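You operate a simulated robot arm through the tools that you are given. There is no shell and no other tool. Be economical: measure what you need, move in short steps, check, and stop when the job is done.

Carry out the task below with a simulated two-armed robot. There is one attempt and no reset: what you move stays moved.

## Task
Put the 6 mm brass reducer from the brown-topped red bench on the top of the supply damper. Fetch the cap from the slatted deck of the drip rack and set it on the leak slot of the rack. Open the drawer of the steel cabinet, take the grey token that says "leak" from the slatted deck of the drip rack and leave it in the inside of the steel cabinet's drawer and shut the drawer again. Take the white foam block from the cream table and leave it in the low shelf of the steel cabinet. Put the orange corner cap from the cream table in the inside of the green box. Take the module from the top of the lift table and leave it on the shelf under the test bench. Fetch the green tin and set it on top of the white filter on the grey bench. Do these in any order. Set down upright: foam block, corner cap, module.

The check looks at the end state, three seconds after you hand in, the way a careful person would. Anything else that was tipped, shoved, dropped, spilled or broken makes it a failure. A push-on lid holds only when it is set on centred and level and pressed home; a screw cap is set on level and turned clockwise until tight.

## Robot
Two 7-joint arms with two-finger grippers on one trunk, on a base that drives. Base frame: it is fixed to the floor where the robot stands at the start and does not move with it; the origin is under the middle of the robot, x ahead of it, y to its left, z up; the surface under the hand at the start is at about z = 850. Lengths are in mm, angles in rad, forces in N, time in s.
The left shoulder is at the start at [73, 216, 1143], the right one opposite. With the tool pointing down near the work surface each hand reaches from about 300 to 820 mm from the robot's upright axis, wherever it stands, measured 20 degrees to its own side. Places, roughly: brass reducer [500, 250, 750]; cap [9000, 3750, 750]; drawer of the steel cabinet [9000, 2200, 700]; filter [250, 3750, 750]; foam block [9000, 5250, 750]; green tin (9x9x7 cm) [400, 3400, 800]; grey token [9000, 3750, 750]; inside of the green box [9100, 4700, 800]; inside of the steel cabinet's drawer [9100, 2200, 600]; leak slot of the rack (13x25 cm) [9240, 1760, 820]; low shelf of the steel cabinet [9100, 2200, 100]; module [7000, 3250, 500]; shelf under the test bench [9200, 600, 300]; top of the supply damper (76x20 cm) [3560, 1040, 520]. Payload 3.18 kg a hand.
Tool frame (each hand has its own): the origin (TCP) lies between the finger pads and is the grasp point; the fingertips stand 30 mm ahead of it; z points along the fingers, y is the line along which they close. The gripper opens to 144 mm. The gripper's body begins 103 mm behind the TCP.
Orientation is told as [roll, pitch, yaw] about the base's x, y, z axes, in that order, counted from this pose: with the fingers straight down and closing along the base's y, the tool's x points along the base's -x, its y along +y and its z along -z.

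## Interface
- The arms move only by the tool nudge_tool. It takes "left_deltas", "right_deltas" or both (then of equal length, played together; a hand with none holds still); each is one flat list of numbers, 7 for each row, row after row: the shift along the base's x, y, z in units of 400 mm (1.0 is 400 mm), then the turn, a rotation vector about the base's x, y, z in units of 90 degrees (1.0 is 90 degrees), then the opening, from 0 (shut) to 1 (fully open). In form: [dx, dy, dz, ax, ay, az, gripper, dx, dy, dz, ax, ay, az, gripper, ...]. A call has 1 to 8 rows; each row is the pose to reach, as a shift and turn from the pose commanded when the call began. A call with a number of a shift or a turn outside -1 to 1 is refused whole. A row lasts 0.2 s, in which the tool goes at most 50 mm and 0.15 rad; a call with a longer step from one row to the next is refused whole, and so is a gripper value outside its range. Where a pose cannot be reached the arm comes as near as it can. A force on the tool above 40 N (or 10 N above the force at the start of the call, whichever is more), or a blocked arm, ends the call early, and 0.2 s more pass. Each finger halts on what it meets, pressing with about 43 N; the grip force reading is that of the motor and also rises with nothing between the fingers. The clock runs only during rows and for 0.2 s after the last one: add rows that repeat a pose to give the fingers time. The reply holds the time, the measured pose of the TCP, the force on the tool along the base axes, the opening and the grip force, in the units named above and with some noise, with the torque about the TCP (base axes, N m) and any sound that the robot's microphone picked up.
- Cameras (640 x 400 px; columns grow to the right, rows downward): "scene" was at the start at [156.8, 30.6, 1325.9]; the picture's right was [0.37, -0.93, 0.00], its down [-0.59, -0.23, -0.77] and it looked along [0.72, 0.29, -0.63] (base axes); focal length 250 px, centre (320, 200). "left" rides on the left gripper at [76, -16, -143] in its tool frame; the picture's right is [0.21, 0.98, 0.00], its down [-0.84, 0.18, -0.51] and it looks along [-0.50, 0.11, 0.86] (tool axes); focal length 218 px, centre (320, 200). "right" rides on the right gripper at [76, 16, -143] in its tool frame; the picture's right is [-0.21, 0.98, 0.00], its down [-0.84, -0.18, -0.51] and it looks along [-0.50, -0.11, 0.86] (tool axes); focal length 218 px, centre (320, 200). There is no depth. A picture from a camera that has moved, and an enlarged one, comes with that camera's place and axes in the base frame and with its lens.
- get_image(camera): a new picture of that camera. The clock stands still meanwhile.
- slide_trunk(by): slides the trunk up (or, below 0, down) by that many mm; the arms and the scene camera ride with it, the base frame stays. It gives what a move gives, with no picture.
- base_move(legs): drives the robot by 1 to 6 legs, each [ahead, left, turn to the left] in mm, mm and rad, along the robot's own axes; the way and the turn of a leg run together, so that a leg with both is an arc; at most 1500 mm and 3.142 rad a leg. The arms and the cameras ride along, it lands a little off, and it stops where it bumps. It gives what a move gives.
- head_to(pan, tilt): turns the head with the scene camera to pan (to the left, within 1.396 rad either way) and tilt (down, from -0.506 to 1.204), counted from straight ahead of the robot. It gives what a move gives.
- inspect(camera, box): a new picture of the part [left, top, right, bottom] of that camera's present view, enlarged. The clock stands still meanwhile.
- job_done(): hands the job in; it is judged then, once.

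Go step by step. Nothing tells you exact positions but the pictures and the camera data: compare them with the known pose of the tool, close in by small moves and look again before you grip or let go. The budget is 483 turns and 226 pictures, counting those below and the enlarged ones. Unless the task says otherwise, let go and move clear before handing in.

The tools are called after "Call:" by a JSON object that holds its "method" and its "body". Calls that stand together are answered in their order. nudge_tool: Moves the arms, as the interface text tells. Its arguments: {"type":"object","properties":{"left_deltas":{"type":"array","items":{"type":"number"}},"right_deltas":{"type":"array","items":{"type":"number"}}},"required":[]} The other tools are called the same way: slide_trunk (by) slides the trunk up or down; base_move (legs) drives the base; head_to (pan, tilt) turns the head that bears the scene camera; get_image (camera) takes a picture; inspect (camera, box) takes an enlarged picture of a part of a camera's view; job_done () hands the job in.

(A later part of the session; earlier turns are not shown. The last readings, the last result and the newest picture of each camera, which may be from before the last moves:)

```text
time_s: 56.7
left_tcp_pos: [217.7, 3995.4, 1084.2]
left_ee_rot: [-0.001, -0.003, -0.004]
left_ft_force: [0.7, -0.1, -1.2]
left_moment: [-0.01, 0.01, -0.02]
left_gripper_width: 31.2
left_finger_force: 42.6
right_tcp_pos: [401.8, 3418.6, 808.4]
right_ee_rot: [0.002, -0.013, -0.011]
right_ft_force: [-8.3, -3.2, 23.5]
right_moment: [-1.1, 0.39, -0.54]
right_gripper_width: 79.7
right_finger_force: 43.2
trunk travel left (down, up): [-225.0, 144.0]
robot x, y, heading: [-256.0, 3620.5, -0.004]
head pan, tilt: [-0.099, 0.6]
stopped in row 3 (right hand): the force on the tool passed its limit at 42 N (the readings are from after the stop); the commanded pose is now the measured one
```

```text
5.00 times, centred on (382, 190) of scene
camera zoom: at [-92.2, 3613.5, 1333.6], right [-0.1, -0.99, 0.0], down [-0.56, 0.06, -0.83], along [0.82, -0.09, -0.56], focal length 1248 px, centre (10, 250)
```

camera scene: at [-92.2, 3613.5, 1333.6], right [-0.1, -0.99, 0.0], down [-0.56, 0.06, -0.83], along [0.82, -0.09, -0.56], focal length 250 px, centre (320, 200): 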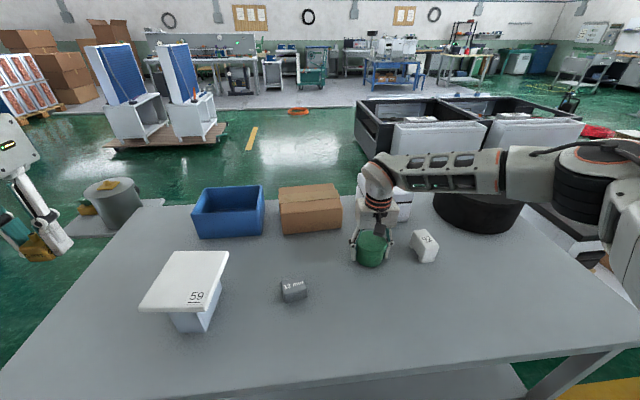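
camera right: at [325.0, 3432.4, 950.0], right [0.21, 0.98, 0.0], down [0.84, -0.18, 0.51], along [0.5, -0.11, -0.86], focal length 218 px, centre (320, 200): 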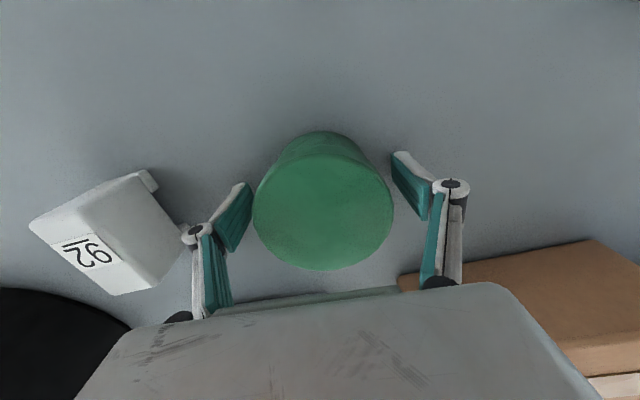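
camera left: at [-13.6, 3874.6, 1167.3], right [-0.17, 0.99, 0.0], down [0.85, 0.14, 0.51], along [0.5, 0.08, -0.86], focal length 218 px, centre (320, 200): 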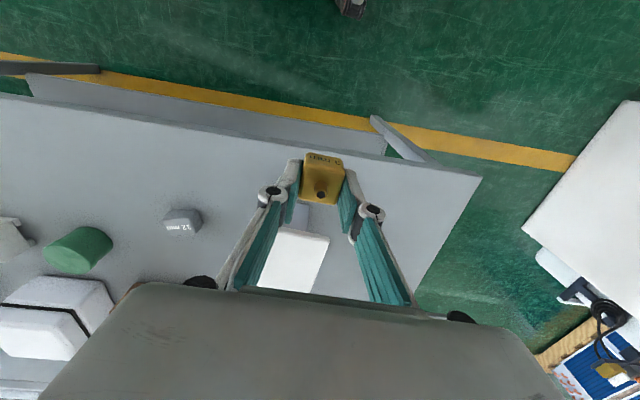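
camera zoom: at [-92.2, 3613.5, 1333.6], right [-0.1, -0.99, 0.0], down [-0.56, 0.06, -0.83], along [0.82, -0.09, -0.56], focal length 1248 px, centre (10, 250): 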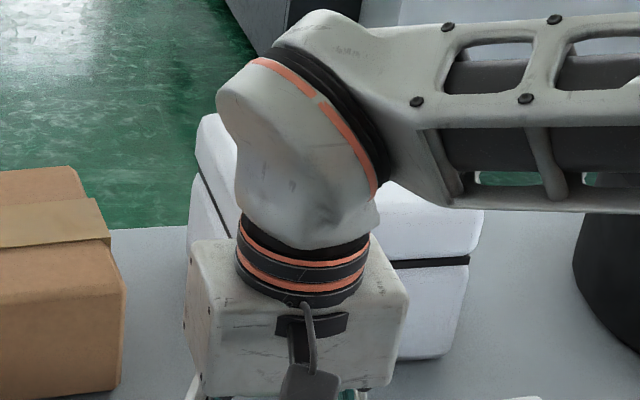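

The fingers closed (80 mm) while the hand still settled downward, pressing the tin onto the bench. I relax the height by a hair and lift.

Call:
{"method": "nudge_tool", "body": {"right_deltas": [0, 0, 0.01, 0, 0, 0, 0.5, 0, 0, 0.02, 0, 0, 0, 0.5, 0, 0, 0.05, 0, 0, 0, 0.5, 0, 0, 0.15, 0, 0, 0, 0.5, 0, 0, 0.26, 0, 0, 0, 0.5, 0, 0, 0.37, 0, 0, 0, 0.5]}}

Call:
{"method": "get_image", "body": {"camera": "right"}}

Call:
{"method": "get_image", "body": {"camera": "scene"}}

```text
time_s: 58.1
left_tcp_pos: [219.1, 3996.0, 1084.0]
left_ee_rot: [0.0, 0.0, -0.006]
left_ft_force: [-0.2, 0.0, -1.5]
left_moment: [-0.01, -0.03, 0.0]
left_gripper_width: 31.4
left_finger_force: 42.6
right_tcp_pos: [401.7, 3417.8, 951.9]
right_ee_rot: [0.0, -0.007, -0.006]
right_ft_force: [0.8, 0.1, -2.6]
right_moment: [-0.03, -0.03, -0.01]
right_gripper_width: 79.9
right_finger_force: 43.2
trunk travel left (down, up): [-225.0, 144.0]
robot x, y, heading: [-253.8, 3622.0, -0.004]
head pan, tilt: [-0.099, 0.6]
```

```text
188 pictures are left
camera right: at [324.4, 3434.6, 1093.1], right [0.22, 0.98, 0.0], down [0.84, -0.19, 0.51], along [0.5, -0.11, -0.86], focal length 218 px, centre (320, 200)
```

right: 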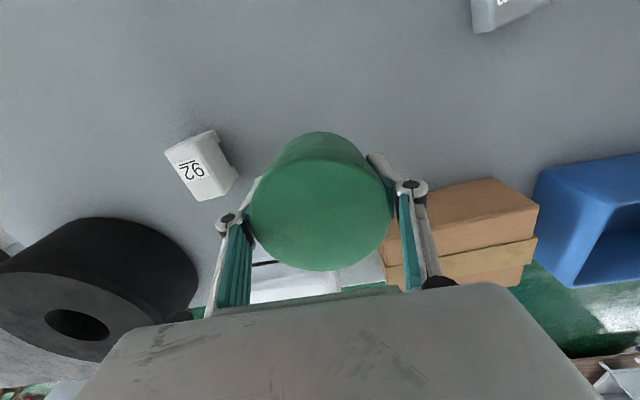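

```text
187 pictures are left
camera scene: at [-90.4, 3613.2, 1333.5], right [-0.1, -0.99, 0.0], down [-0.56, 0.06, -0.83], along [0.82, -0.09, -0.56], focal length 250 px, centre (320, 200)
```

scene: 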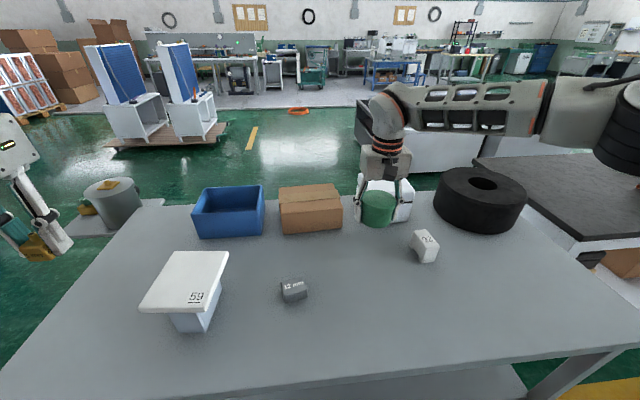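

The tin is held. I measure the filter's plate from here, then drive left and measure again for depth.

Call:
{"method": "inspect", "body": {"camera": "scene", "box": [125, 235, 245, 345]}}

Call:
{"method": "base_move", "body": {"legs": [[0, 280, 0]]}}

Call:
{"method": "get_image", "body": {"camera": "scene"}}

Call:
{"method": "inspect", "body": {"camera": "scene", "box": [245, 225, 365, 335]}}

```text
3.64 times, centred on (185, 290) of scene
camera zoom: at [-90.4, 3613.2, 1333.5], right [-0.1, -0.99, 0.0], down [-0.56, 0.06, -0.83], along [0.82, -0.09, -0.56], focal length 907 px, centre (811, -127)
```

zoom: 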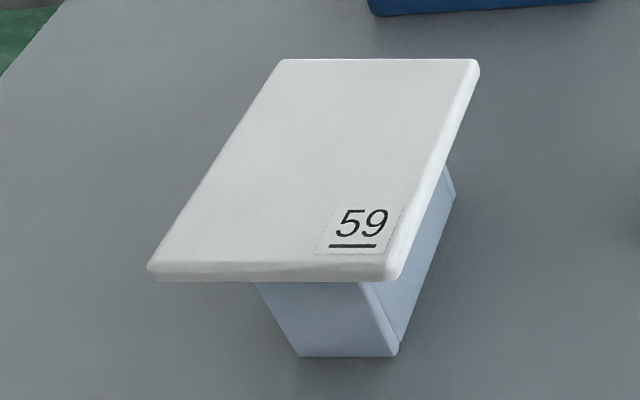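

```text
time_s: 61.2
left_tcp_pos: [218.5, 4280.0, 1083.1]
left_ee_rot: [0.0, 0.0, 0.003]
left_ft_force: [-0.2, 0.2, -1.3]
left_moment: [0.01, 0.02, 0.05]
left_gripper_width: 31.4
left_finger_force: 43.2
right_tcp_pos: [403.0, 3704.8, 949.8]
right_ee_rot: [-0.001, -0.008, -0.002]
right_ft_force: [-0.2, -0.5, -1.5]
right_moment: [0.0, -0.02, -0.04]
right_gripper_width: 79.5
right_finger_force: 42.9
trunk travel left (down, up): [-225.0, 144.0]
robot x, y, heading: [-254.3, 3907.8, -0.001]
head pan, tilt: [-0.099, 0.6]
```

```text
185 pictures are left
camera scene: at [-89.0, 3896.6, 1333.3], right [-0.1, -1.0, 0.0], down [-0.56, 0.06, -0.82], along [0.82, -0.08, -0.57], focal length 250 px, centre (320, 200)
```

scene: 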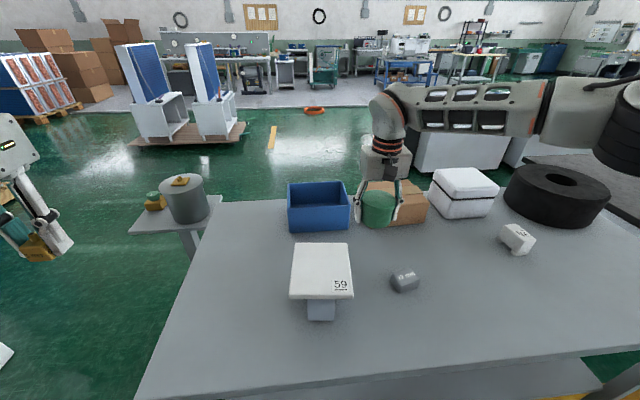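

```text
3.64 times, centred on (305, 280) of scene
camera zoom: at [-89.0, 3896.6, 1333.3], right [-0.1, -1.0, 0.0], down [-0.56, 0.06, -0.82], along [0.82, -0.08, -0.57], focal length 907 px, centre (374, -91)
```

zoom: 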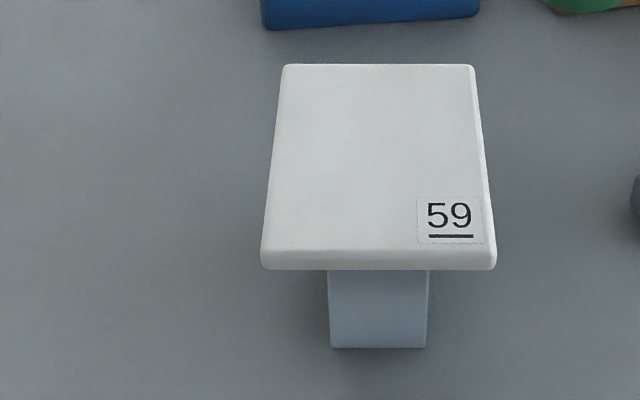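

Triangulated: the plate's top is at z ≈ 900, centre about (283, 3857), with the stem beneath it centred. I raise the tin and bring it over.

Call:
{"method": "nudge_tool", "body": {"right_deltas": [0, 0, 0.1, 0, 0, 0, 0.5, 0, 0, 0.17, 0, 0, 0, 0.5, -0.08, 0.08, 0.17, 0, 0.005, 0, 0.5, -0.15, 0.16, 0.17, 0, 0.005, 0, 0.5, -0.22, 0.24, 0.17, 0, 0.005, 0, 0.5, -0.29, 0.32, 0.17, 0, 0.005, 0, 0.5, -0.295, 0.38, 0.17, 0, 0.005, 0, 0.5, -0.295, 0.38, 0.1, 0, 0.005, 0, 0.5]}}

Call:
{"method": "get_image", "body": {"camera": "right"}}

Call:
{"method": "inspect", "body": {"camera": "scene", "box": [245, 185, 405, 335]}}

```text
time_s: 63.0
left_tcp_pos: [219.5, 4279.2, 1082.5]
left_ee_rot: [0.001, -0.001, 0.001]
left_ft_force: [0.5, 0.5, -1.3]
left_moment: [0.04, 0.03, 0.03]
left_gripper_width: 31.3
left_finger_force: 43.3
right_tcp_pos: [283.4, 3854.4, 990.5]
right_ee_rot: [0.002, -0.001, -0.005]
right_ft_force: [1.1, -0.3, -2.4]
right_moment: [0.0, 0.01, -0.01]
right_gripper_width: 79.4
right_finger_force: 43.1
trunk travel left (down, up): [-225.0, 144.0]
robot x, y, heading: [-250.8, 3905.3, 0.0]
head pan, tilt: [-0.099, 0.6]
```

```text
183 pictures are left
camera right: at [208.1, 3869.4, 1132.9], right [0.21, 0.98, 0.0], down [0.84, -0.18, 0.51], along [0.5, -0.11, -0.86], focal length 218 px, centre (320, 200)
```

right: 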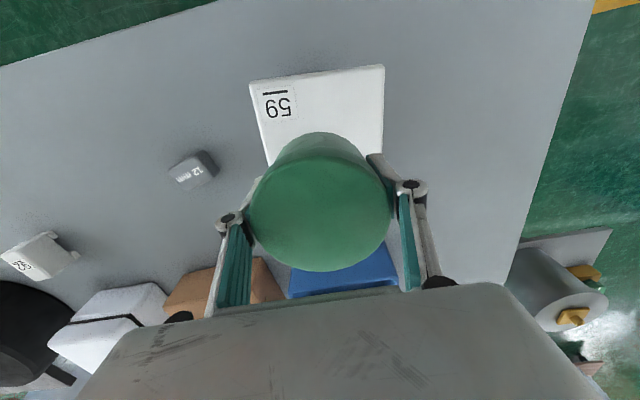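

```text
2.67 times, centred on (325, 260) of scene
camera zoom: at [-88.4, 3895.6, 1333.1], right [-0.1, -1.0, 0.0], down [-0.56, 0.06, -0.82], along [0.82, -0.08, -0.57], focal length 665 px, centre (307, 40)
```

zoom: 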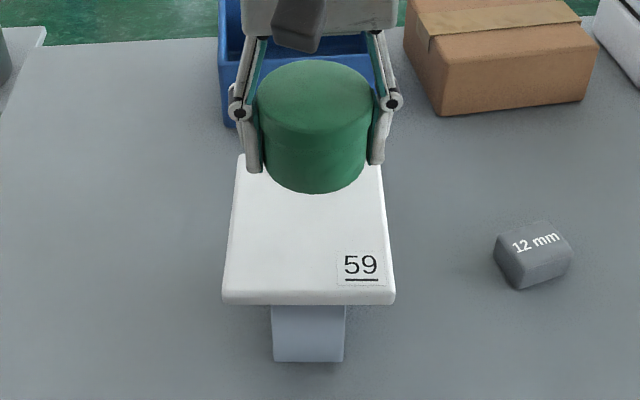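

The plate's corner checks out from the wrist camera too. I lower gently.

Call:
{"method": "nudge_tool", "body": {"right_deltas": [0, 0.006, -0.04, 0, 0, 0, 0.5, 0, 0.006, -0.075, 0, 0, 0, 0.5, 0, 0.006, -0.085, 0, 0, 0, 0.5, 0, 0.006, -0.095, 0, 0, 0, 0.5]}}

Call:
{"method": "inspect", "body": {"camera": "scene", "box": [265, 205, 385, 305]}}

```text
time_s: 64.0
left_tcp_pos: [218.5, 4280.4, 1083.4]
left_ee_rot: [-0.001, 0.0, -0.001]
left_ft_force: [-0.1, 0.3, -1.3]
left_moment: [0.02, -0.02, 0.0]
left_gripper_width: 31.3
left_finger_force: 43.1
right_tcp_pos: [285.9, 3857.7, 953.6]
right_ee_rot: [-0.001, 0.0, -0.004]
right_ft_force: [0.3, 0.0, -2.0]
right_moment: [0.03, 0.02, -0.02]
right_gripper_width: 79.6
right_finger_force: 43.0
trunk travel left (down, up): [-225.0, 144.0]
robot x, y, heading: [-255.8, 3906.6, 0.0]
head pan, tilt: [-0.099, 0.6]
```

```text
4.00 times, centred on (325, 255) of scene
camera zoom: at [-89.0, 3896.3, 1333.3], right [-0.1, -1.0, 0.0], down [-0.56, 0.06, -0.82], along [0.82, -0.08, -0.57], focal length 998 px, centre (300, -20)
```

zoom: 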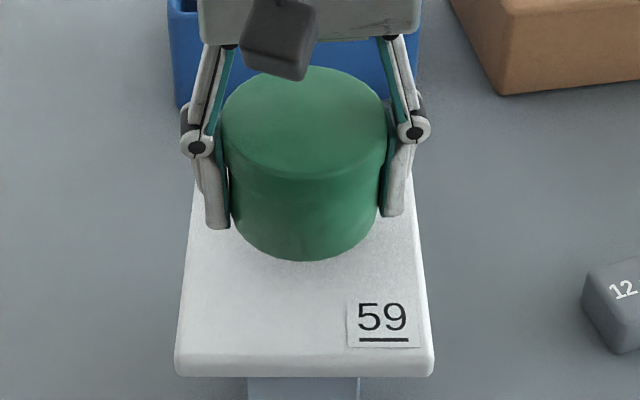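

Call:
{"method": "nudge_tool", "body": {"right_deltas": [0, 0, -0.005, 0, 0, 0, 0.5, 0, 0, -0.01, 0, 0, 0, 0.5, 0, 0, -0.015, 0, 0, 0, 0.5]}}

```text
time_s: 64.8
left_tcp_pos: [219.8, 4279.8, 1083.9]
left_ee_rot: [-0.001, -0.001, 0.003]
left_ft_force: [-0.1, 0.7, -2.2]
left_moment: [0.0, -0.01, 0.05]
left_gripper_width: 31.1
left_finger_force: 43.0
right_tcp_pos: [284.6, 3858.6, 947.2]
right_ee_rot: [0.001, 0.0, -0.005]
right_ft_force: [1.3, 0.3, -2.8]
right_moment: [0.0, 0.0, 0.01]
right_gripper_width: 79.8
right_finger_force: 42.9
trunk travel left (down, up): [-225.0, 144.0]
robot x, y, heading: [-254.4, 3903.7, -0.004]
head pan, tilt: [-0.099, 0.6]
```

Call:
{"method": "nudge_tool", "body": {"right_deltas": [0, 0, -0.005, 0, 0, 0, 0.5, 0, 0, -0.01, 0, 0, 0, 0.5, 0, 0, -0.01, 0, 0, 0, 0.5]}}

```text
time_s: 65.6
left_tcp_pos: [218.7, 4280.4, 1083.2]
left_ee_rot: [0.001, 0.0, 0.002]
left_ft_force: [-0.5, 0.8, -2.4]
left_moment: [0.0, 0.0, 0.02]
left_gripper_width: 31.1
left_finger_force: 43.2
right_tcp_pos: [285.3, 3858.0, 942.5]
right_ee_rot: [0.0, -0.001, -0.004]
right_ft_force: [0.9, 0.3, -2.1]
right_moment: [-0.01, -0.01, -0.01]
right_gripper_width: 79.7
right_finger_force: 42.8
trunk travel left (down, up): [-225.0, 144.0]
robot x, y, heading: [-258.2, 3907.0, 0.001]
head pan, tilt: [-0.099, 0.6]
```

Call:
{"method": "nudge_tool", "body": {"right_deltas": [0, 0, -0.005, 0, 0, 0, 0.5, 0, 0, -0.01, 0, 0, 0, 0.5, 0, 0, -0.01, 0, 0, 0, 0.5]}}

Call:
{"method": "inspect", "body": {"camera": "scene", "box": [265, 205, 385, 305]}}

```text
time_s: 66.4
left_tcp_pos: [218.7, 4281.0, 1083.7]
left_ee_rot: [0.001, -0.001, 0.003]
left_ft_force: [-0.4, 0.6, -2.8]
left_moment: [0.01, -0.03, 0.0]
left_gripper_width: 31.1
left_finger_force: 43.3
right_tcp_pos: [285.5, 3857.7, 939.2]
right_ee_rot: [0.002, 0.001, -0.003]
right_ft_force: [-0.1, 0.2, -3.1]
right_moment: [0.0, -0.03, -0.01]
right_gripper_width: 79.7
right_finger_force: 43.1
trunk travel left (down, up): [-225.0, 144.0]
robot x, y, heading: [-252.2, 3910.1, -0.002]
head pan, tilt: [-0.099, 0.6]
```

```text
4.00 times, centred on (325, 255) of scene
camera zoom: at [-89.1, 3896.4, 1333.3], right [-0.1, -1.0, 0.0], down [-0.56, 0.06, -0.82], along [0.82, -0.08, -0.57], focal length 998 px, centre (300, -20)
```

zoom: 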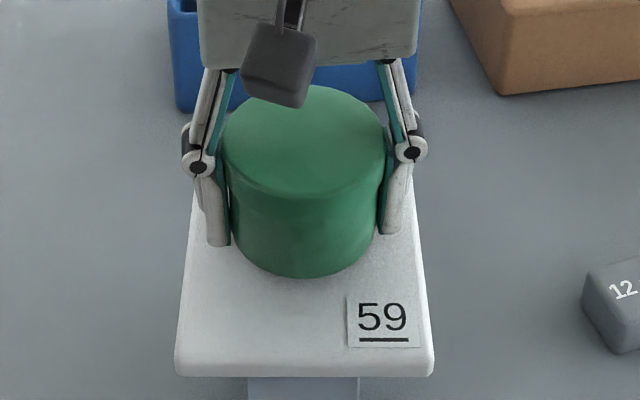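

The gap is nearly closed; the tin's bottom seems a few mm above the plate. I continue in small steps.

Call:
{"method": "nudge_tool", "body": {"right_deltas": [0, 0, -0.005, 0, 0, 0, 0.5, 0, 0, -0.01, 0, 0, 0, 0.5, 0, 0, -0.01, 0, 0, 0, 0.5]}}

Call:
{"method": "nudge_tool", "body": {"right_deltas": [0, 0, -0.005, 0, 0, 0, 0.5, 0, 0, -0.01, 0, 0, 0, 0.5, 0, 0, -0.01, 0, 0, 0, 0.5]}}

```text
time_s: 67.2
left_tcp_pos: [218.2, 4278.9, 1082.8]
left_ee_rot: [-0.001, 0.001, 0.001]
left_ft_force: [0.3, -0.5, -2.4]
left_moment: [-0.01, -0.06, -0.01]
left_gripper_width: 31.6
left_finger_force: 43.4
right_tcp_pos: [286.0, 3859.8, 933.5]
right_ee_rot: [0.0, 0.001, -0.004]
right_ft_force: [0.4, 0.0, -2.6]
right_moment: [0.02, -0.02, 0.02]
right_gripper_width: 79.7
right_finger_force: 43.1
trunk travel left (down, up): [-225.0, 144.0]
robot x, y, heading: [-253.3, 3907.0, -0.002]
head pan, tilt: [-0.099, 0.6]
```

```text
time_s: 68.0
left_tcp_pos: [219.7, 4280.4, 1084.2]
left_ee_rot: [0.0, 0.0, 0.002]
left_ft_force: [0.7, 0.2, -0.8]
left_moment: [0.0, 0.0, 0.03]
left_gripper_width: 31.2
left_finger_force: 43.1
right_tcp_pos: [285.8, 3858.5, 930.9]
right_ee_rot: [0.0, -0.003, -0.004]
right_ft_force: [-0.1, 0.3, -2.3]
right_moment: [-0.03, -0.03, 0.01]
right_gripper_width: 79.8
right_finger_force: 42.8
trunk travel left (down, up): [-225.0, 144.0]
robot x, y, heading: [-254.9, 3907.0, -0.007]
head pan, tilt: [-0.099, 0.6]
```

Call:
{"method": "nudge_tool", "body": {"right_deltas": [0, 0, -0.005, 0, 0, 0, 0.5, 0, 0, -0.01, 0, 0, 0, 0.5, 0, 0, -0.01, 0, 0, 0, 0.5]}}

Call:
{"method": "inspect", "body": {"camera": "scene", "box": [265, 205, 385, 305]}}

```text
time_s: 68.8
left_tcp_pos: [218.3, 4280.3, 1083.9]
left_ee_rot: [0.0, -0.002, 0.001]
left_ft_force: [0.0, -0.2, -2.4]
left_moment: [-0.01, 0.0, -0.04]
left_gripper_width: 31.2
left_finger_force: 42.6
right_tcp_pos: [284.7, 3859.2, 930.5]
right_ee_rot: [0.002, -0.005, -0.003]
right_ft_force: [0.8, -2.6, 13.4]
right_moment: [-0.33, -0.62, -0.09]
right_gripper_width: 79.6
right_finger_force: 42.7
trunk travel left (down, up): [-225.0, 144.0]
robot x, y, heading: [-255.9, 3902.2, -0.0]
head pan, tilt: [-0.099, 0.6]
```

```text
4.00 times, centred on (325, 255) of scene
camera zoom: at [-90.5, 3896.2, 1333.8], right [-0.1, -1.0, 0.0], down [-0.56, 0.06, -0.83], along [0.82, -0.08, -0.56], focal length 998 px, centre (300, -20)
```

zoom: 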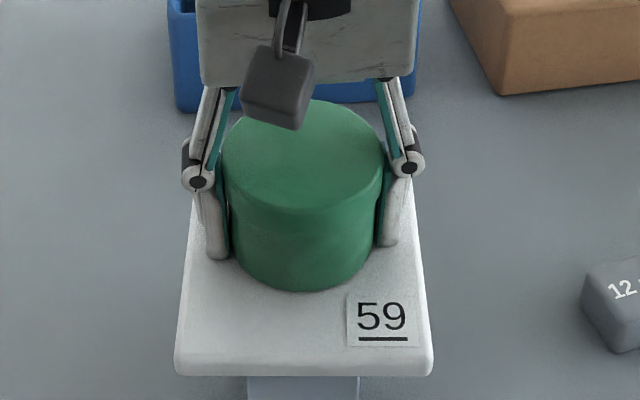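

Contact (13 N). I ease off 2 mm, open and rise.

Call:
{"method": "nudge_tool", "body": {"right_deltas": [0, 0, 0.008, 0, 0, 0, 0.5, 0, 0, 0.008, 0, 0, 0, 0.6, 0, 0, 0.008, 0, 0, 0, 0.75, 0, 0, 0.008, 0, 0, 0, 0.75, 0, 0, 0.1, 0, 0, 0, 0.75, 0, 0, 0.2, 0, 0, 0, 0.75, 0, 0, 0.3, 0, 0, 0, 0.75]}}

Call:
{"method": "inspect", "body": {"camera": "scene", "box": [245, 185, 405, 335]}}

```text
time_s: 70.4
left_tcp_pos: [217.2, 4280.3, 1083.7]
left_ee_rot: [0.0, 0.0, 0.001]
left_ft_force: [-0.4, 1.1, -1.3]
left_moment: [-0.01, -0.04, -0.01]
left_gripper_width: 31.1
left_finger_force: 43.3
right_tcp_pos: [284.7, 3858.4, 1046.8]
right_ee_rot: [0.001, -0.001, -0.004]
right_ft_force: [0.2, 0.5, 0.1]
right_moment: [0.0, -0.02, 0.01]
right_gripper_width: 108.0
right_finger_force: 0.2
trunk travel left (down, up): [-225.0, 144.0]
robot x, y, heading: [-256.5, 3905.2, -0.003]
head pan, tilt: [-0.099, 0.6]
```

```text
2.67 times, centred on (325, 260) of scene
camera zoom: at [-90.1, 3896.6, 1333.6], right [-0.1, -1.0, 0.0], down [-0.56, 0.06, -0.83], along [0.82, -0.08, -0.56], focal length 665 px, centre (307, 40)
```

zoom: 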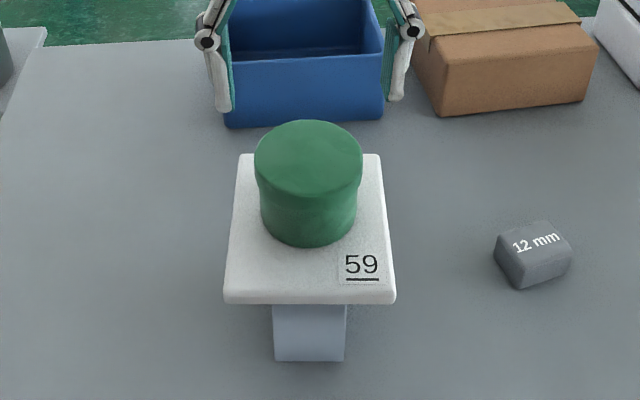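

The tin stands well on the filter. I back off and look for a way to the damper.

Call:
{"method": "base_move", "body": {"legs": [[-300, 0, 0]]}}

Call:
{"method": "head_to", "body": {"pan": 0.6, "tilt": 0.35}}

Call:
{"method": "get_image", "body": {"camera": "scene"}}

Call:
{"method": "head_to", "body": {"pan": -0.3, "tilt": 0.25}}

Call:
{"method": "get_image", "body": {"camera": "scene"}}

```text
time_s: 72.5
left_tcp_pos: [-84.5, 4279.8, 1083.5]
left_ee_rot: [-0.001, -0.001, 0.0]
left_ft_force: [0.0, -0.2, -2.0]
left_moment: [0.01, -0.04, 0.01]
left_gripper_width: 31.6
left_finger_force: 42.2
right_tcp_pos: [-16.2, 3857.3, 1046.0]
right_ee_rot: [0.001, -0.001, -0.004]
right_ft_force: [-0.6, 0.4, 0.1]
right_moment: [0.0, 0.03, 0.0]
right_gripper_width: 108.0
right_finger_force: 0.2
trunk travel left (down, up): [-225.0, 144.0]
robot x, y, heading: [-556.9, 3905.1, 0.001]
head pan, tilt: [-0.099, 0.6]
```

```text
time_s: 73.5
left_tcp_pos: [-81.4, 4280.0, 1083.4]
left_ee_rot: [0.0, 0.0, 0.0]
left_ft_force: [-0.1, 0.4, -2.1]
left_moment: [0.0, 0.01, 0.01]
left_gripper_width: 31.3
left_finger_force: 43.0
right_tcp_pos: [-16.2, 3856.9, 1046.3]
right_ee_rot: [0.001, -0.001, -0.005]
right_ft_force: [0.0, -0.3, -0.2]
right_moment: [-0.03, 0.01, -0.01]
right_gripper_width: 108.0
right_finger_force: 0.1
trunk travel left (down, up): [-225.0, 144.0]
robot x, y, heading: [-558.1, 3910.3, -0.002]
head pan, tilt: [0.6, 0.351]
```

```text
177 pictures are left
camera scene: at [-401.8, 3957.5, 1356.1], right [0.56, -0.83, 0.0], down [-0.28, -0.19, -0.94], along [0.78, 0.53, -0.34], focal length 250 px, centre (320, 200)
```

scene: 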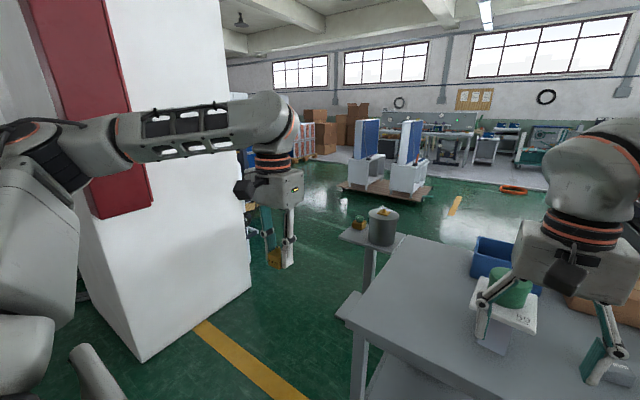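

```text
time_s: 74.7
left_tcp_pos: [-83.5, 4280.0, 1084.0]
left_ee_rot: [-0.001, 0.0, -0.001]
left_ft_force: [-0.1, 0.7, -1.6]
left_moment: [-0.02, 0.0, 0.0]
left_gripper_width: 31.7
left_finger_force: 42.9
right_tcp_pos: [-15.9, 3857.6, 1045.3]
right_ee_rot: [0.001, 0.0, -0.004]
right_ft_force: [0.0, 0.2, 0.1]
right_moment: [0.02, -0.01, 0.0]
right_gripper_width: 107.9
right_finger_force: 0.2
trunk travel left (down, up): [-225.0, 144.0]
robot x, y, heading: [-554.7, 3909.9, -0.003]
head pan, tilt: [-0.3, 0.25]
```

```text
176 pictures are left
camera scene: at [-389.4, 3877.4, 1365.5], right [-0.3, -0.96, 0.0], down [-0.24, 0.07, -0.97], along [0.93, -0.29, -0.25], focal length 250 px, centre (320, 200)
```

scene: 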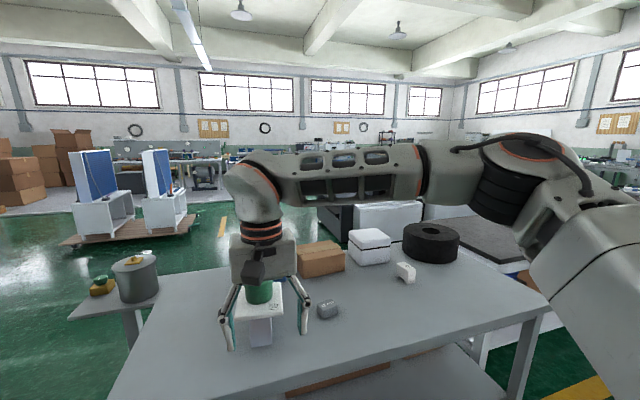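

The gap between the small side table (y < 4600) and the column (y > 5390) is about 800 mm. I bring both hands forward and inward to make the robot narrow, then check.

Call:
{"method": "nudge_tool", "body": {"left_deltas": [0.05, -0.1, 0, 0, 0, 0, 0.1, 0.1, -0.2, 0, 0, 0, 0, 0.1, 0.15, -0.3, 0, 0, 0, 0, 0.1, 0.2, -0.4, 0, 0, 0, 0, 0.1, 0.25, -0.5, 0, 0, 0, 0, 0.1, 0.25, -0.5, 0, 0, 0, 0, 0.1], "right_deltas": [0, -0.08, 0.05, 0, 0, 0, 0.7, 0.03, -0.16, 0.1, 0, 0, 0, 0.5, 0.06, -0.24, 0.1, 0, 0, 0, 0.5, 0.09, -0.3, 0.1, 0, 0, 0, 0.5, 0.12, -0.3, 0.1, 0, 0, 0, 0.5, 0.12, -0.3, 0.1, 0, 0, 0, 0.5]}}

Call:
{"method": "base_move", "body": {"legs": [[-50, 1100, 0]]}}

Call:
{"method": "head_to", "body": {"pan": 0, "tilt": 0.5}}

Call:
{"method": "get_image", "body": {"camera": "scene"}}

```text
time_s: 76.1
left_tcp_pos: [18.5, 4079.3, 1083.6]
left_ee_rot: [-0.003, -0.001, -0.001]
left_ft_force: [0.9, 0.4, -1.2]
left_moment: [-0.03, -0.03, 0.0]
left_gripper_width: 31.4
left_finger_force: 43.6
right_tcp_pos: [30.8, 3739.0, 1086.3]
right_ee_rot: [0.001, -0.003, -0.004]
right_ft_force: [-0.2, 0.0, -0.2]
right_moment: [0.02, 0.01, 0.0]
right_gripper_width: 72.1
right_finger_force: 0.1
trunk travel left (down, up): [-225.0, 144.0]
robot x, y, heading: [-555.4, 3908.5, -0.005]
head pan, tilt: [-0.3, 0.25]
```

```text
time_s: 83.8
left_tcp_pos: [-36.5, 5014.5, 1082.2]
left_ee_rot: [0.006, 0.002, -0.002]
left_ft_force: [0.5, 0.8, -2.2]
left_moment: [0.0, 0.0, -0.02]
left_gripper_width: 31.2
left_finger_force: 42.7
right_tcp_pos: [-17.7, 4679.5, 1087.2]
right_ee_rot: [-0.001, -0.006, 0.011]
right_ft_force: [0.1, -0.7, -0.1]
right_moment: [0.02, -0.03, 0.01]
right_gripper_width: 71.9
right_finger_force: 0.0
trunk travel left (down, up): [-225.0, 144.0]
robot x, y, heading: [-606.9, 4839.8, 0.012]
head pan, tilt: [-0.3, 0.25]
stopped in leg 1: the robot was blocked; the commanded pose is now the measured one
```

```text
time_s: 84.6
left_tcp_pos: [-36.0, 5013.8, 1082.1]
left_ee_rot: [0.008, 0.002, 0.001]
left_ft_force: [0.6, 0.3, -2.5]
left_moment: [0.0, -0.03, 0.0]
left_gripper_width: 31.3
left_finger_force: 43.2
right_tcp_pos: [-17.0, 4679.0, 1088.0]
right_ee_rot: [0.002, -0.002, 0.009]
right_ft_force: [0.6, -0.1, -0.1]
right_moment: [0.02, 0.0, 0.04]
right_gripper_width: 72.0
right_finger_force: 0.0
trunk travel left (down, up): [-225.0, 144.0]
robot x, y, heading: [-605.3, 4839.3, 0.012]
head pan, tilt: [0.0, 0.499]
```

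```text
175 pictures are left
camera scene: at [-438.4, 4839.3, 1342.8], right [0.01, -1.0, 0.0], down [-0.48, 0.0, -0.88], along [0.88, 0.01, -0.48], focal length 250 px, centre (320, 200)
```

scene: 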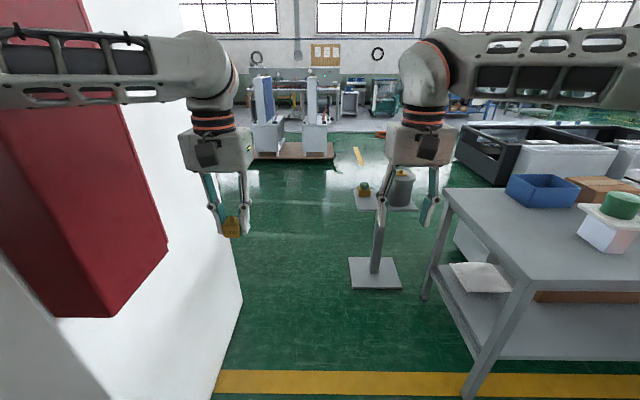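

The left elbow met the red box on the column, so it is too narrow facing ahead. I move off, turn to face -y (arms over the low stand), and will pass sideways.

Call:
{"method": "base_move", "body": {"legs": [[0, -150, 0], [0, 0, -1.58], [-300, 0, 0]]}}

Call:
{"method": "head_to", "body": {"pan": 1.3, "tilt": 0.6}}

Call:
{"method": "get_image", "body": {"camera": "scene"}}

```text
time_s: 92.0
left_tcp_pos: [-425.9, 4422.7, 1080.3]
left_ee_rot: [0.002, 0.004, -1.552]
left_ft_force: [-0.4, 0.5, -1.6]
left_moment: [0.0, 0.02, -0.01]
left_gripper_width: 31.5
left_finger_force: 42.3
right_tcp_pos: [-760.7, 4399.4, 1085.6]
right_ee_rot: [-0.001, -0.003, -1.544]
right_ft_force: [0.6, -0.1, 0.9]
right_moment: [-0.01, 0.03, -0.05]
right_gripper_width: 72.1
right_finger_force: 0.0
trunk travel left (down, up): [-225.0, 144.0]
robot x, y, heading: [-613.8, 4989.7, -1.541]
head pan, tilt: [0.0, 0.499]
```

```text
time_s: 93.5
left_tcp_pos: [-426.9, 4423.9, 1080.2]
left_ee_rot: [0.004, 0.006, -1.553]
left_ft_force: [0.0, 0.0, -2.5]
left_moment: [0.03, 0.02, -0.01]
left_gripper_width: 31.3
left_finger_force: 42.9
right_tcp_pos: [-760.9, 4397.5, 1086.1]
right_ee_rot: [0.0, 0.0, -1.546]
right_ft_force: [0.8, -0.3, 0.9]
right_moment: [-0.01, -0.01, 0.0]
right_gripper_width: 72.0
right_finger_force: 0.2
trunk travel left (down, up): [-225.0, 144.0]
robot x, y, heading: [-614.0, 4990.0, -1.542]
head pan, tilt: [1.3, 0.6]
```

```text
174 pictures are left
camera scene: at [-522.3, 4890.6, 1333.3], right [-0.24, -0.97, 0.0], down [-0.55, 0.14, -0.83], along [0.8, -0.2, -0.56], focal length 250 px, centre (320, 200)
```

scene: 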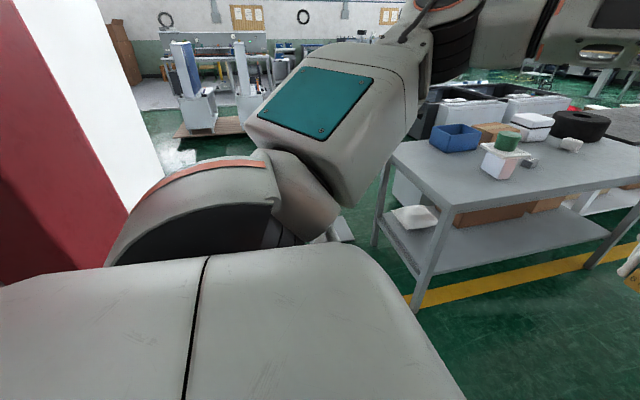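

Call:
{"method": "base_move", "body": {"legs": [[0, 0, -0.028], [0, 700, 0]]}}

Call:
{"method": "get_image", "body": {"camera": "scene"}}

```text
time_s: 100.4
left_tcp_pos: [262.3, 4420.2, 1081.5]
left_ee_rot: [0.004, 0.004, -1.579]
left_ft_force: [-0.8, -0.3, -1.7]
left_moment: [-0.03, 0.0, 0.04]
left_gripper_width: 31.2
left_finger_force: 43.5
right_tcp_pos: [-72.4, 4404.5, 1085.9]
right_ee_rot: [0.0, -0.001, -1.57]
right_ft_force: [0.2, -0.4, 0.4]
right_moment: [0.01, -0.03, 0.01]
right_gripper_width: 71.7
right_finger_force: 0.1
trunk travel left (down, up): [-225.0, 144.0]
robot x, y, heading: [92.9, 4989.4, -1.566]
head pan, tilt: [1.3, 0.6]
```

```text
173 pictures are left
camera scene: at [178.0, 4890.3, 1333.3], right [-0.26, -0.96, 0.0], down [-0.55, 0.15, -0.82], along [0.8, -0.22, -0.57], focal length 250 px, centre (320, 200)
```

scene: 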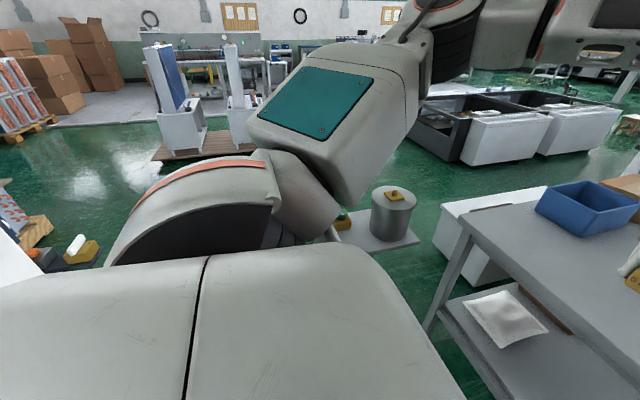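

Call:
{"method": "base_move", "body": {"legs": [[0, 650, 0]]}}

Call:
{"method": "head_to", "body": {"pan": 1.0, "tilt": 0.4}}

Call:
{"method": "get_image", "body": {"camera": "scene"}}

```text
time_s: 106.8
left_tcp_pos: [925.2, 4419.7, 1081.3]
left_ee_rot: [0.006, 0.005, -1.587]
left_ft_force: [0.5, 0.3, -1.2]
left_moment: [-0.05, 0.01, 0.0]
left_gripper_width: 31.5
left_finger_force: 43.0
right_tcp_pos: [590.5, 4405.4, 1086.7]
right_ee_rot: [0.0, 0.0, -1.578]
right_ft_force: [-0.3, -0.6, 0.1]
right_moment: [0.02, 0.01, -0.01]
right_gripper_width: 72.0
right_finger_force: 0.1
trunk travel left (down, up): [-225.0, 144.0]
robot x, y, heading: [758.9, 4990.4, -1.581]
head pan, tilt: [1.3, 0.6]
```

```text
time_s: 107.5
left_tcp_pos: [924.6, 4419.4, 1081.1]
left_ee_rot: [0.004, 0.004, -1.585]
left_ft_force: [-0.1, -0.4, -1.2]
left_moment: [-0.03, 0.01, -0.01]
left_gripper_width: 31.4
left_finger_force: 43.1
right_tcp_pos: [590.4, 4404.6, 1086.7]
right_ee_rot: [0.0, 0.0, -1.578]
right_ft_force: [0.6, 0.2, 0.1]
right_moment: [0.01, -0.03, -0.02]
right_gripper_width: 71.9
right_finger_force: 0.0
trunk travel left (down, up): [-225.0, 144.0]
robot x, y, heading: [758.6, 4989.3, -1.576]
head pan, tilt: [1.0, 0.4]
```

```text
172 pictures are left
camera scene: at [837.5, 4863.2, 1351.5], right [-0.54, -0.84, 0.0], down [-0.33, 0.21, -0.92], along [0.77, -0.5, -0.39], focal length 250 px, centre (320, 200)
```

scene: 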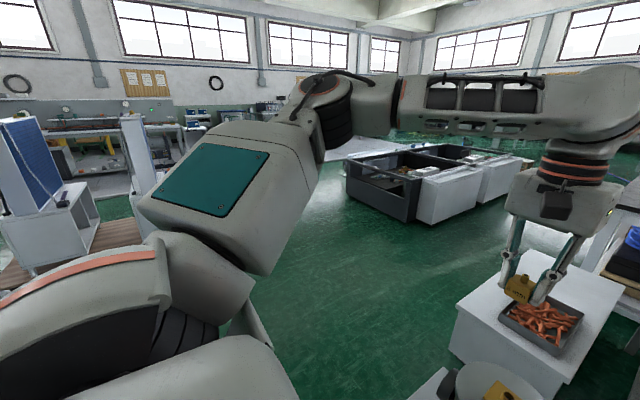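

Open floor lies ahead; the black-framed unit spans about x 2400–3300, y < 2800. I clear the stand, turn to face +x and drive diagonally toward the unit's left end.

Call:
{"method": "base_move", "body": {"legs": [[0, 600, 0], [0, 0, 1.576], [1400, -1000, 0]]}}

Call:
{"method": "head_to", "body": {"pan": -0.6, "tilt": 0.4}}

Call:
{"method": "get_image", "body": {"camera": "scene"}}

Call:
{"method": "head_to", "body": {"pan": 0.1, "tilt": 0.25}}

Call:
{"method": "get_image", "body": {"camera": "scene"}}

```text
refused: leg 3 is longer than a leg can be; nothing moved
```

```text
time_s: 109.2
left_tcp_pos: [925.9, 4419.0, 1081.1]
left_ee_rot: [0.005, 0.005, -1.586]
left_ft_force: [0.0, 0.2, -1.9]
left_moment: [-0.01, -0.02, 0.0]
left_gripper_width: 31.3
left_finger_force: 43.6
right_tcp_pos: [589.5, 4406.0, 1086.6]
right_ee_rot: [0.001, 0.003, -1.578]
right_ft_force: [-0.6, 0.4, -0.2]
right_moment: [0.02, -0.01, 0.01]
right_gripper_width: 72.1
right_finger_force: 0.0
trunk travel left (down, up): [-225.0, 144.0]
robot x, y, heading: [762.8, 4992.6, -1.58]
head pan, tilt: [-0.6, 0.4]
```

```text
171 pictures are left
camera scene: at [707.1, 4837.3, 1351.6], right [-0.82, 0.57, 0.0], down [0.22, 0.32, -0.92], along [-0.52, -0.76, -0.39], focal length 250 px, centre (320, 200)
```

scene: 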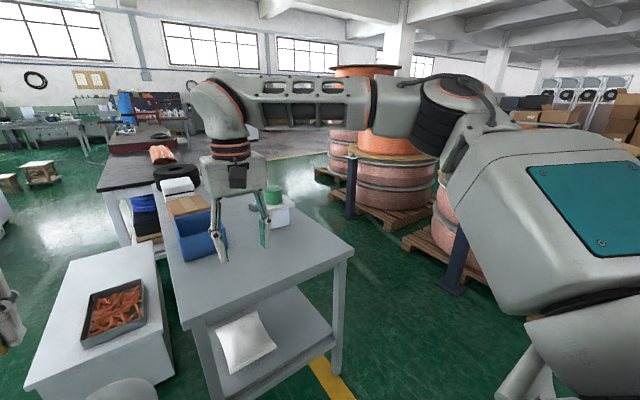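

```text
time_s: 110.3
left_tcp_pos: [925.4, 4419.1, 1080.9]
left_ee_rot: [0.004, 0.006, -1.585]
left_ft_force: [0.4, 0.5, -1.5]
left_moment: [0.0, -0.03, 0.03]
left_gripper_width: 31.4
left_finger_force: 42.8
right_tcp_pos: [590.7, 4405.1, 1086.2]
right_ee_rot: [0.0, -0.001, -1.579]
right_ft_force: [-0.2, -0.6, 0.4]
right_moment: [-0.02, 0.03, -0.03]
right_gripper_width: 72.1
right_finger_force: 0.0
trunk travel left (down, up): [-225.0, 144.0]
robot x, y, heading: [758.5, 4992.5, -1.575]
head pan, tilt: [0.099, 0.25]
```

```text
170 pictures are left
camera scene: at [768.5, 4820.6, 1365.5], right [-1.0, -0.09, 0.0], down [-0.02, 0.25, -0.97], along [0.09, -0.96, -0.25], focal length 250 px, centre (320, 200)
```

scene: 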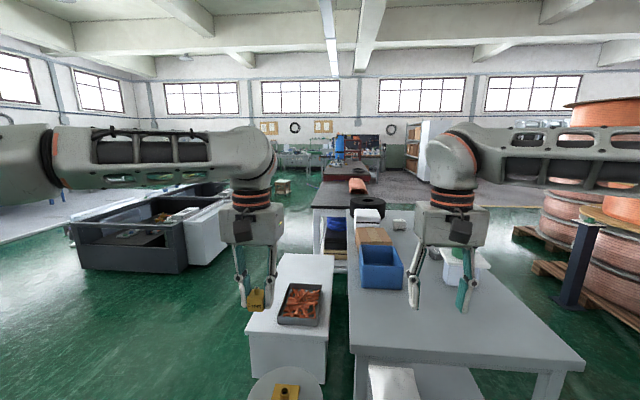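

Call:
{"method": "base_move", "body": {"legs": [[0, 600, 0], [0, 0, 1.576], [700, -500, 0], [700, -500, 0]]}}

Call:
{"method": "head_to", "body": {"pan": -0.6, "tilt": 0.4}}

Call:
{"method": "get_image", "body": {"camera": "scene"}}

Call:
{"method": "head_to", "body": {"pan": 0.1, "tilt": 0.25}}

Call:
{"method": "get_image", "body": {"camera": "scene"}}

```text
time_s: 128.8
left_tcp_pos: [3304.2, 4109.3, 1081.2]
left_ee_rot: [0.005, 0.006, -0.03]
left_ft_force: [0.2, -0.3, -1.3]
left_moment: [0.01, -0.01, 0.04]
left_gripper_width: 31.2
left_finger_force: 43.4
right_tcp_pos: [3313.1, 3773.7, 1085.5]
right_ee_rot: [-0.001, 0.0, -0.021]
right_ft_force: [-0.2, -0.1, 0.1]
right_moment: [0.02, 0.01, 0.0]
right_gripper_width: 72.1
right_finger_force: 0.1
trunk travel left (down, up): [-225.0, 144.0]
robot x, y, heading: [2729.8, 3949.6, -0.013]
head pan, tilt: [0.099, 0.25]
```

```text
time_s: 129.9
left_tcp_pos: [3305.9, 4107.9, 1081.3]
left_ee_rot: [0.005, 0.007, -0.031]
left_ft_force: [1.0, -0.3, -2.3]
left_moment: [0.01, -0.01, -0.04]
left_gripper_width: 31.4
left_finger_force: 43.2
right_tcp_pos: [3312.9, 3773.7, 1085.5]
right_ee_rot: [0.0, 0.0, -0.019]
right_ft_force: [1.3, -0.5, -0.3]
right_moment: [0.01, 0.0, 0.01]
right_gripper_width: 72.1
right_finger_force: 0.1
trunk travel left (down, up): [-225.0, 144.0]
robot x, y, heading: [2732.2, 3952.0, -0.02]
head pan, tilt: [-0.6, 0.4]
```

```text
169 pictures are left
camera scene: at [2882.9, 3894.7, 1351.6], right [-0.58, -0.82, 0.0], down [-0.32, 0.23, -0.92], along [0.75, -0.53, -0.39], focal length 250 px, centre (320, 200)
```

scene: 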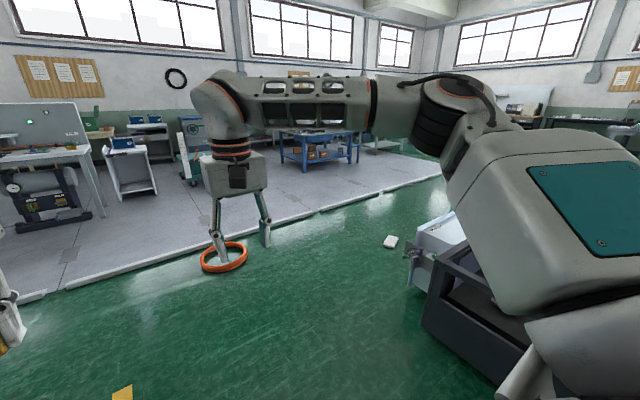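

```text
time_s: 131.0
left_tcp_pos: [3304.7, 4108.8, 1080.8]
left_ee_rot: [0.004, 0.006, -0.029]
left_ft_force: [1.0, -0.3, -2.4]
left_moment: [0.03, 0.04, -0.04]
left_gripper_width: 31.3
left_finger_force: 43.2
right_tcp_pos: [3314.0, 3774.2, 1088.0]
right_ee_rot: [-0.002, 0.001, -0.019]
right_ft_force: [-0.2, -0.1, 0.3]
right_moment: [0.0, 0.0, 0.02]
right_gripper_width: 72.1
right_finger_force: 0.1
trunk travel left (down, up): [-225.0, 144.0]
robot x, y, heading: [2729.7, 3949.3, -0.017]
head pan, tilt: [0.099, 0.25]
```

```text
168 pictures are left
camera scene: at [2900.4, 3955.9, 1365.5], right [0.08, -1.0, 0.0], down [-0.25, -0.02, -0.97], along [0.97, 0.08, -0.25], focal length 250 px, centre (320, 200)
```

scene: 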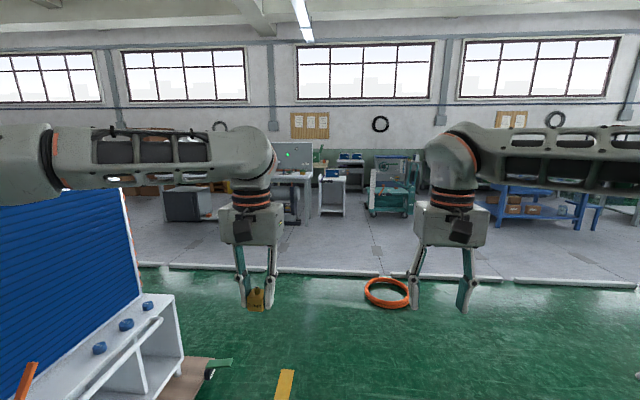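

The unit ends near (3700, 2490), a white thing lies on the floor near (4210, 2110) and an orange ring near (4950, 3520). I drive around, between them, to the east side of the unit and turn to face it.

Call:
{"method": "base_move", "body": {"legs": [[870, -450, 0], [525, -375, 0], [525, -375, 0], [0, -1100, 0], [0, -600, 0], [0, 0, 3.14]]}}

Call:
{"method": "head_to", "body": {"pan": 0, "tilt": 0.5}}

Call:
{"method": "get_image", "body": {"camera": "scene"}}

```text
time_s: 165.2
left_tcp_pos: [4017.9, 860.9, 1081.2]
left_ee_rot: [0.005, 0.006, 3.094]
left_ft_force: [-0.5, -0.4, -1.5]
left_moment: [-0.01, 0.03, 0.02]
left_gripper_width: 31.1
left_finger_force: 42.5
right_tcp_pos: [4013.5, 1196.5, 1086.1]
right_ee_rot: [-0.001, -0.001, 3.104]
right_ft_force: [-0.3, -0.1, 0.0]
right_moment: [-0.02, -0.01, 0.02]
right_gripper_width: 72.1
right_finger_force: 0.1
trunk travel left (down, up): [-225.0, 144.0]
robot x, y, heading: [4596.9, 1009.5, 3.103]
head pan, tilt: [0.099, 0.25]
```

```text
time_s: 165.9
left_tcp_pos: [4018.5, 859.5, 1081.7]
left_ee_rot: [0.005, 0.006, 3.093]
left_ft_force: [0.1, 0.2, -1.6]
left_moment: [0.02, -0.03, 0.02]
left_gripper_width: 31.4
left_finger_force: 42.9
right_tcp_pos: [4015.7, 1196.4, 1086.1]
right_ee_rot: [0.0, 0.0, 3.106]
right_ft_force: [0.0, 0.0, -0.8]
right_moment: [0.01, -0.02, 0.0]
right_gripper_width: 71.7
right_finger_force: 0.1
trunk travel left (down, up): [-225.0, 144.0]
robot x, y, heading: [4595.6, 1006.4, 3.104]
head pan, tilt: [0.0, 0.499]
```

```text
167 pictures are left
camera scene: at [4428.6, 1013.6, 1342.5], right [0.03, 1.0, 0.0], down [0.48, -0.02, -0.88], along [-0.88, 0.03, -0.48], focal length 250 px, centre (320, 200)
```

scene: 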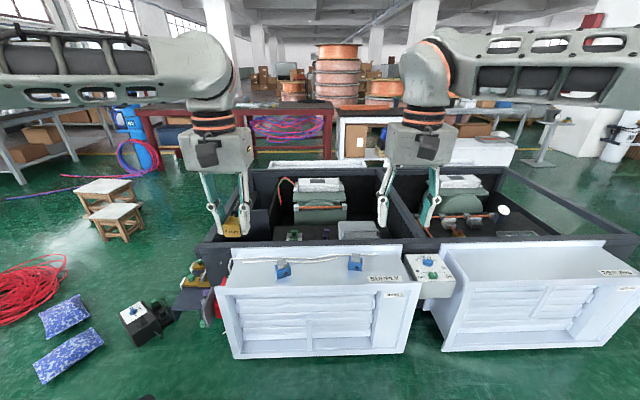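

The left damper reads like "SUPPLY". I enlarge it.

Call:
{"method": "inspect", "body": {"camera": "scene", "box": [170, 230, 450, 370]}}

Call:
{"method": "inspect", "body": {"camera": "scene", "box": [430, 220, 640, 350]}}

```text
2.29 times, centred on (310, 300) of scene
camera zoom: at [4428.6, 1013.6, 1342.5], right [0.03, 1.0, 0.0], down [0.48, -0.02, -0.88], along [-0.88, 0.03, -0.48], focal length 570 px, centre (343, -29)
```

zoom: 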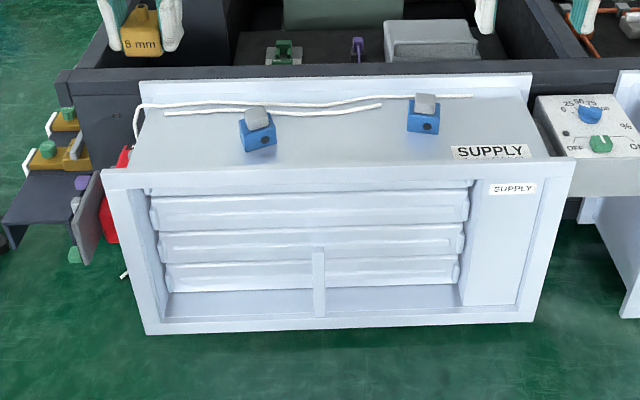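

```text
3.05 times, centred on (535, 285) of scene
camera zoom: at [4428.6, 1013.6, 1342.5], right [0.03, 1.0, 0.0], down [0.48, -0.02, -0.88], along [-0.88, 0.03, -0.48], focal length 760 px, centre (-335, -59)
```

zoom: 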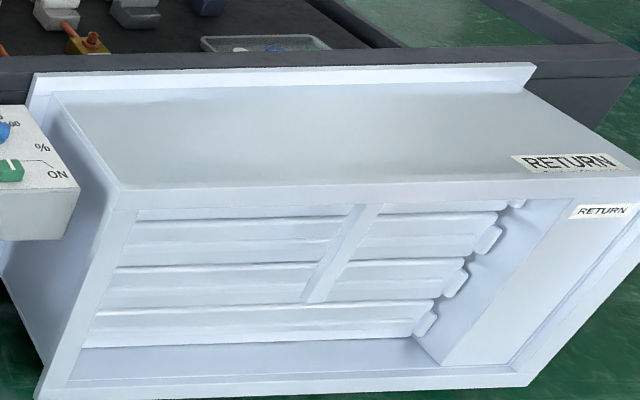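

The supply damper's top spans x ≈ 3455–3670 with two blue fittings at y ≈ 870 and 1197; there is a free spot near (3612, 1025). I drive closer and lower the trunk.

Call:
{"method": "base_move", "body": {"legs": [[390, -140, 0.035]]}}

Call:
{"method": "slide_trunk", "body": {"by": -224}}

Call:
{"method": "head_to", "body": {"pan": 0.1, "tilt": 0.8}}

Call:
{"method": "get_image", "body": {"camera": "scene"}}

```text
time_s: 168.5
left_tcp_pos: [3635.4, 989.8, 1080.3]
left_ee_rot: [0.007, 0.005, 3.125]
left_ft_force: [0.5, 0.2, -1.9]
left_moment: [-0.01, -0.02, 0.02]
left_gripper_width: 31.5
left_finger_force: 43.2
right_tcp_pos: [3621.4, 1323.7, 1086.6]
right_ee_rot: [-0.001, 0.002, 3.135]
right_ft_force: [0.1, -0.5, 0.1]
right_moment: [0.01, -0.01, -0.01]
right_gripper_width: 72.1
right_finger_force: 0.0
trunk travel left (down, up): [-225.0, 144.0]
robot x, y, heading: [4206.7, 1155.5, 3.133]
head pan, tilt: [0.0, 0.499]
```

```text
time_s: 170.9
left_tcp_pos: [3635.4, 988.7, 858.2]
left_ee_rot: [0.008, 0.002, 3.124]
left_ft_force: [0.4, 0.0, -2.6]
left_moment: [0.0, 0.0, -0.02]
left_gripper_width: 31.2
left_finger_force: 43.1
right_tcp_pos: [3624.1, 1324.9, 862.8]
right_ee_rot: [0.0, -0.003, 3.133]
right_ft_force: [0.2, 0.6, 0.4]
right_moment: [0.02, 0.04, 0.0]
right_gripper_width: 72.1
right_finger_force: 0.0
trunk travel left (down, up): [-1.0, 368.0]
robot x, y, heading: [4207.7, 1158.3, 3.136]
head pan, tilt: [0.0, 0.499]
```

```text
time_s: 171.7
left_tcp_pos: [3634.5, 989.6, 856.5]
left_ee_rot: [0.005, 0.006, 3.126]
left_ft_force: [0.7, 1.1, -1.7]
left_moment: [-0.01, 0.02, 0.0]
left_gripper_width: 31.3
left_finger_force: 43.0
right_tcp_pos: [3622.5, 1323.5, 862.7]
right_ee_rot: [0.0, -0.002, 3.134]
right_ft_force: [0.2, -0.4, -0.3]
right_moment: [0.02, -0.02, 0.03]
right_gripper_width: 71.7
right_finger_force: 0.0
trunk travel left (down, up): [-1.0, 368.0]
robot x, y, heading: [4209.8, 1152.0, 3.137]
head pan, tilt: [0.099, 0.799]
```

```text
164 pictures are left
camera scene: at [3839.1, 1147.2, 1045.4], right [-0.09, 1.0, 0.0], down [0.71, 0.07, -0.7], along [-0.69, -0.07, -0.72], focal length 250 px, centre (320, 200)
```

scene: 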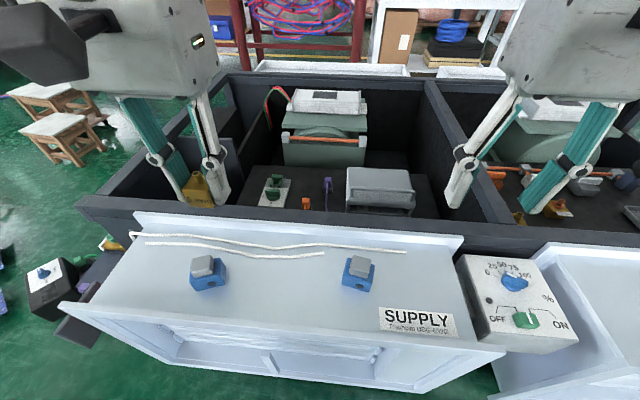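

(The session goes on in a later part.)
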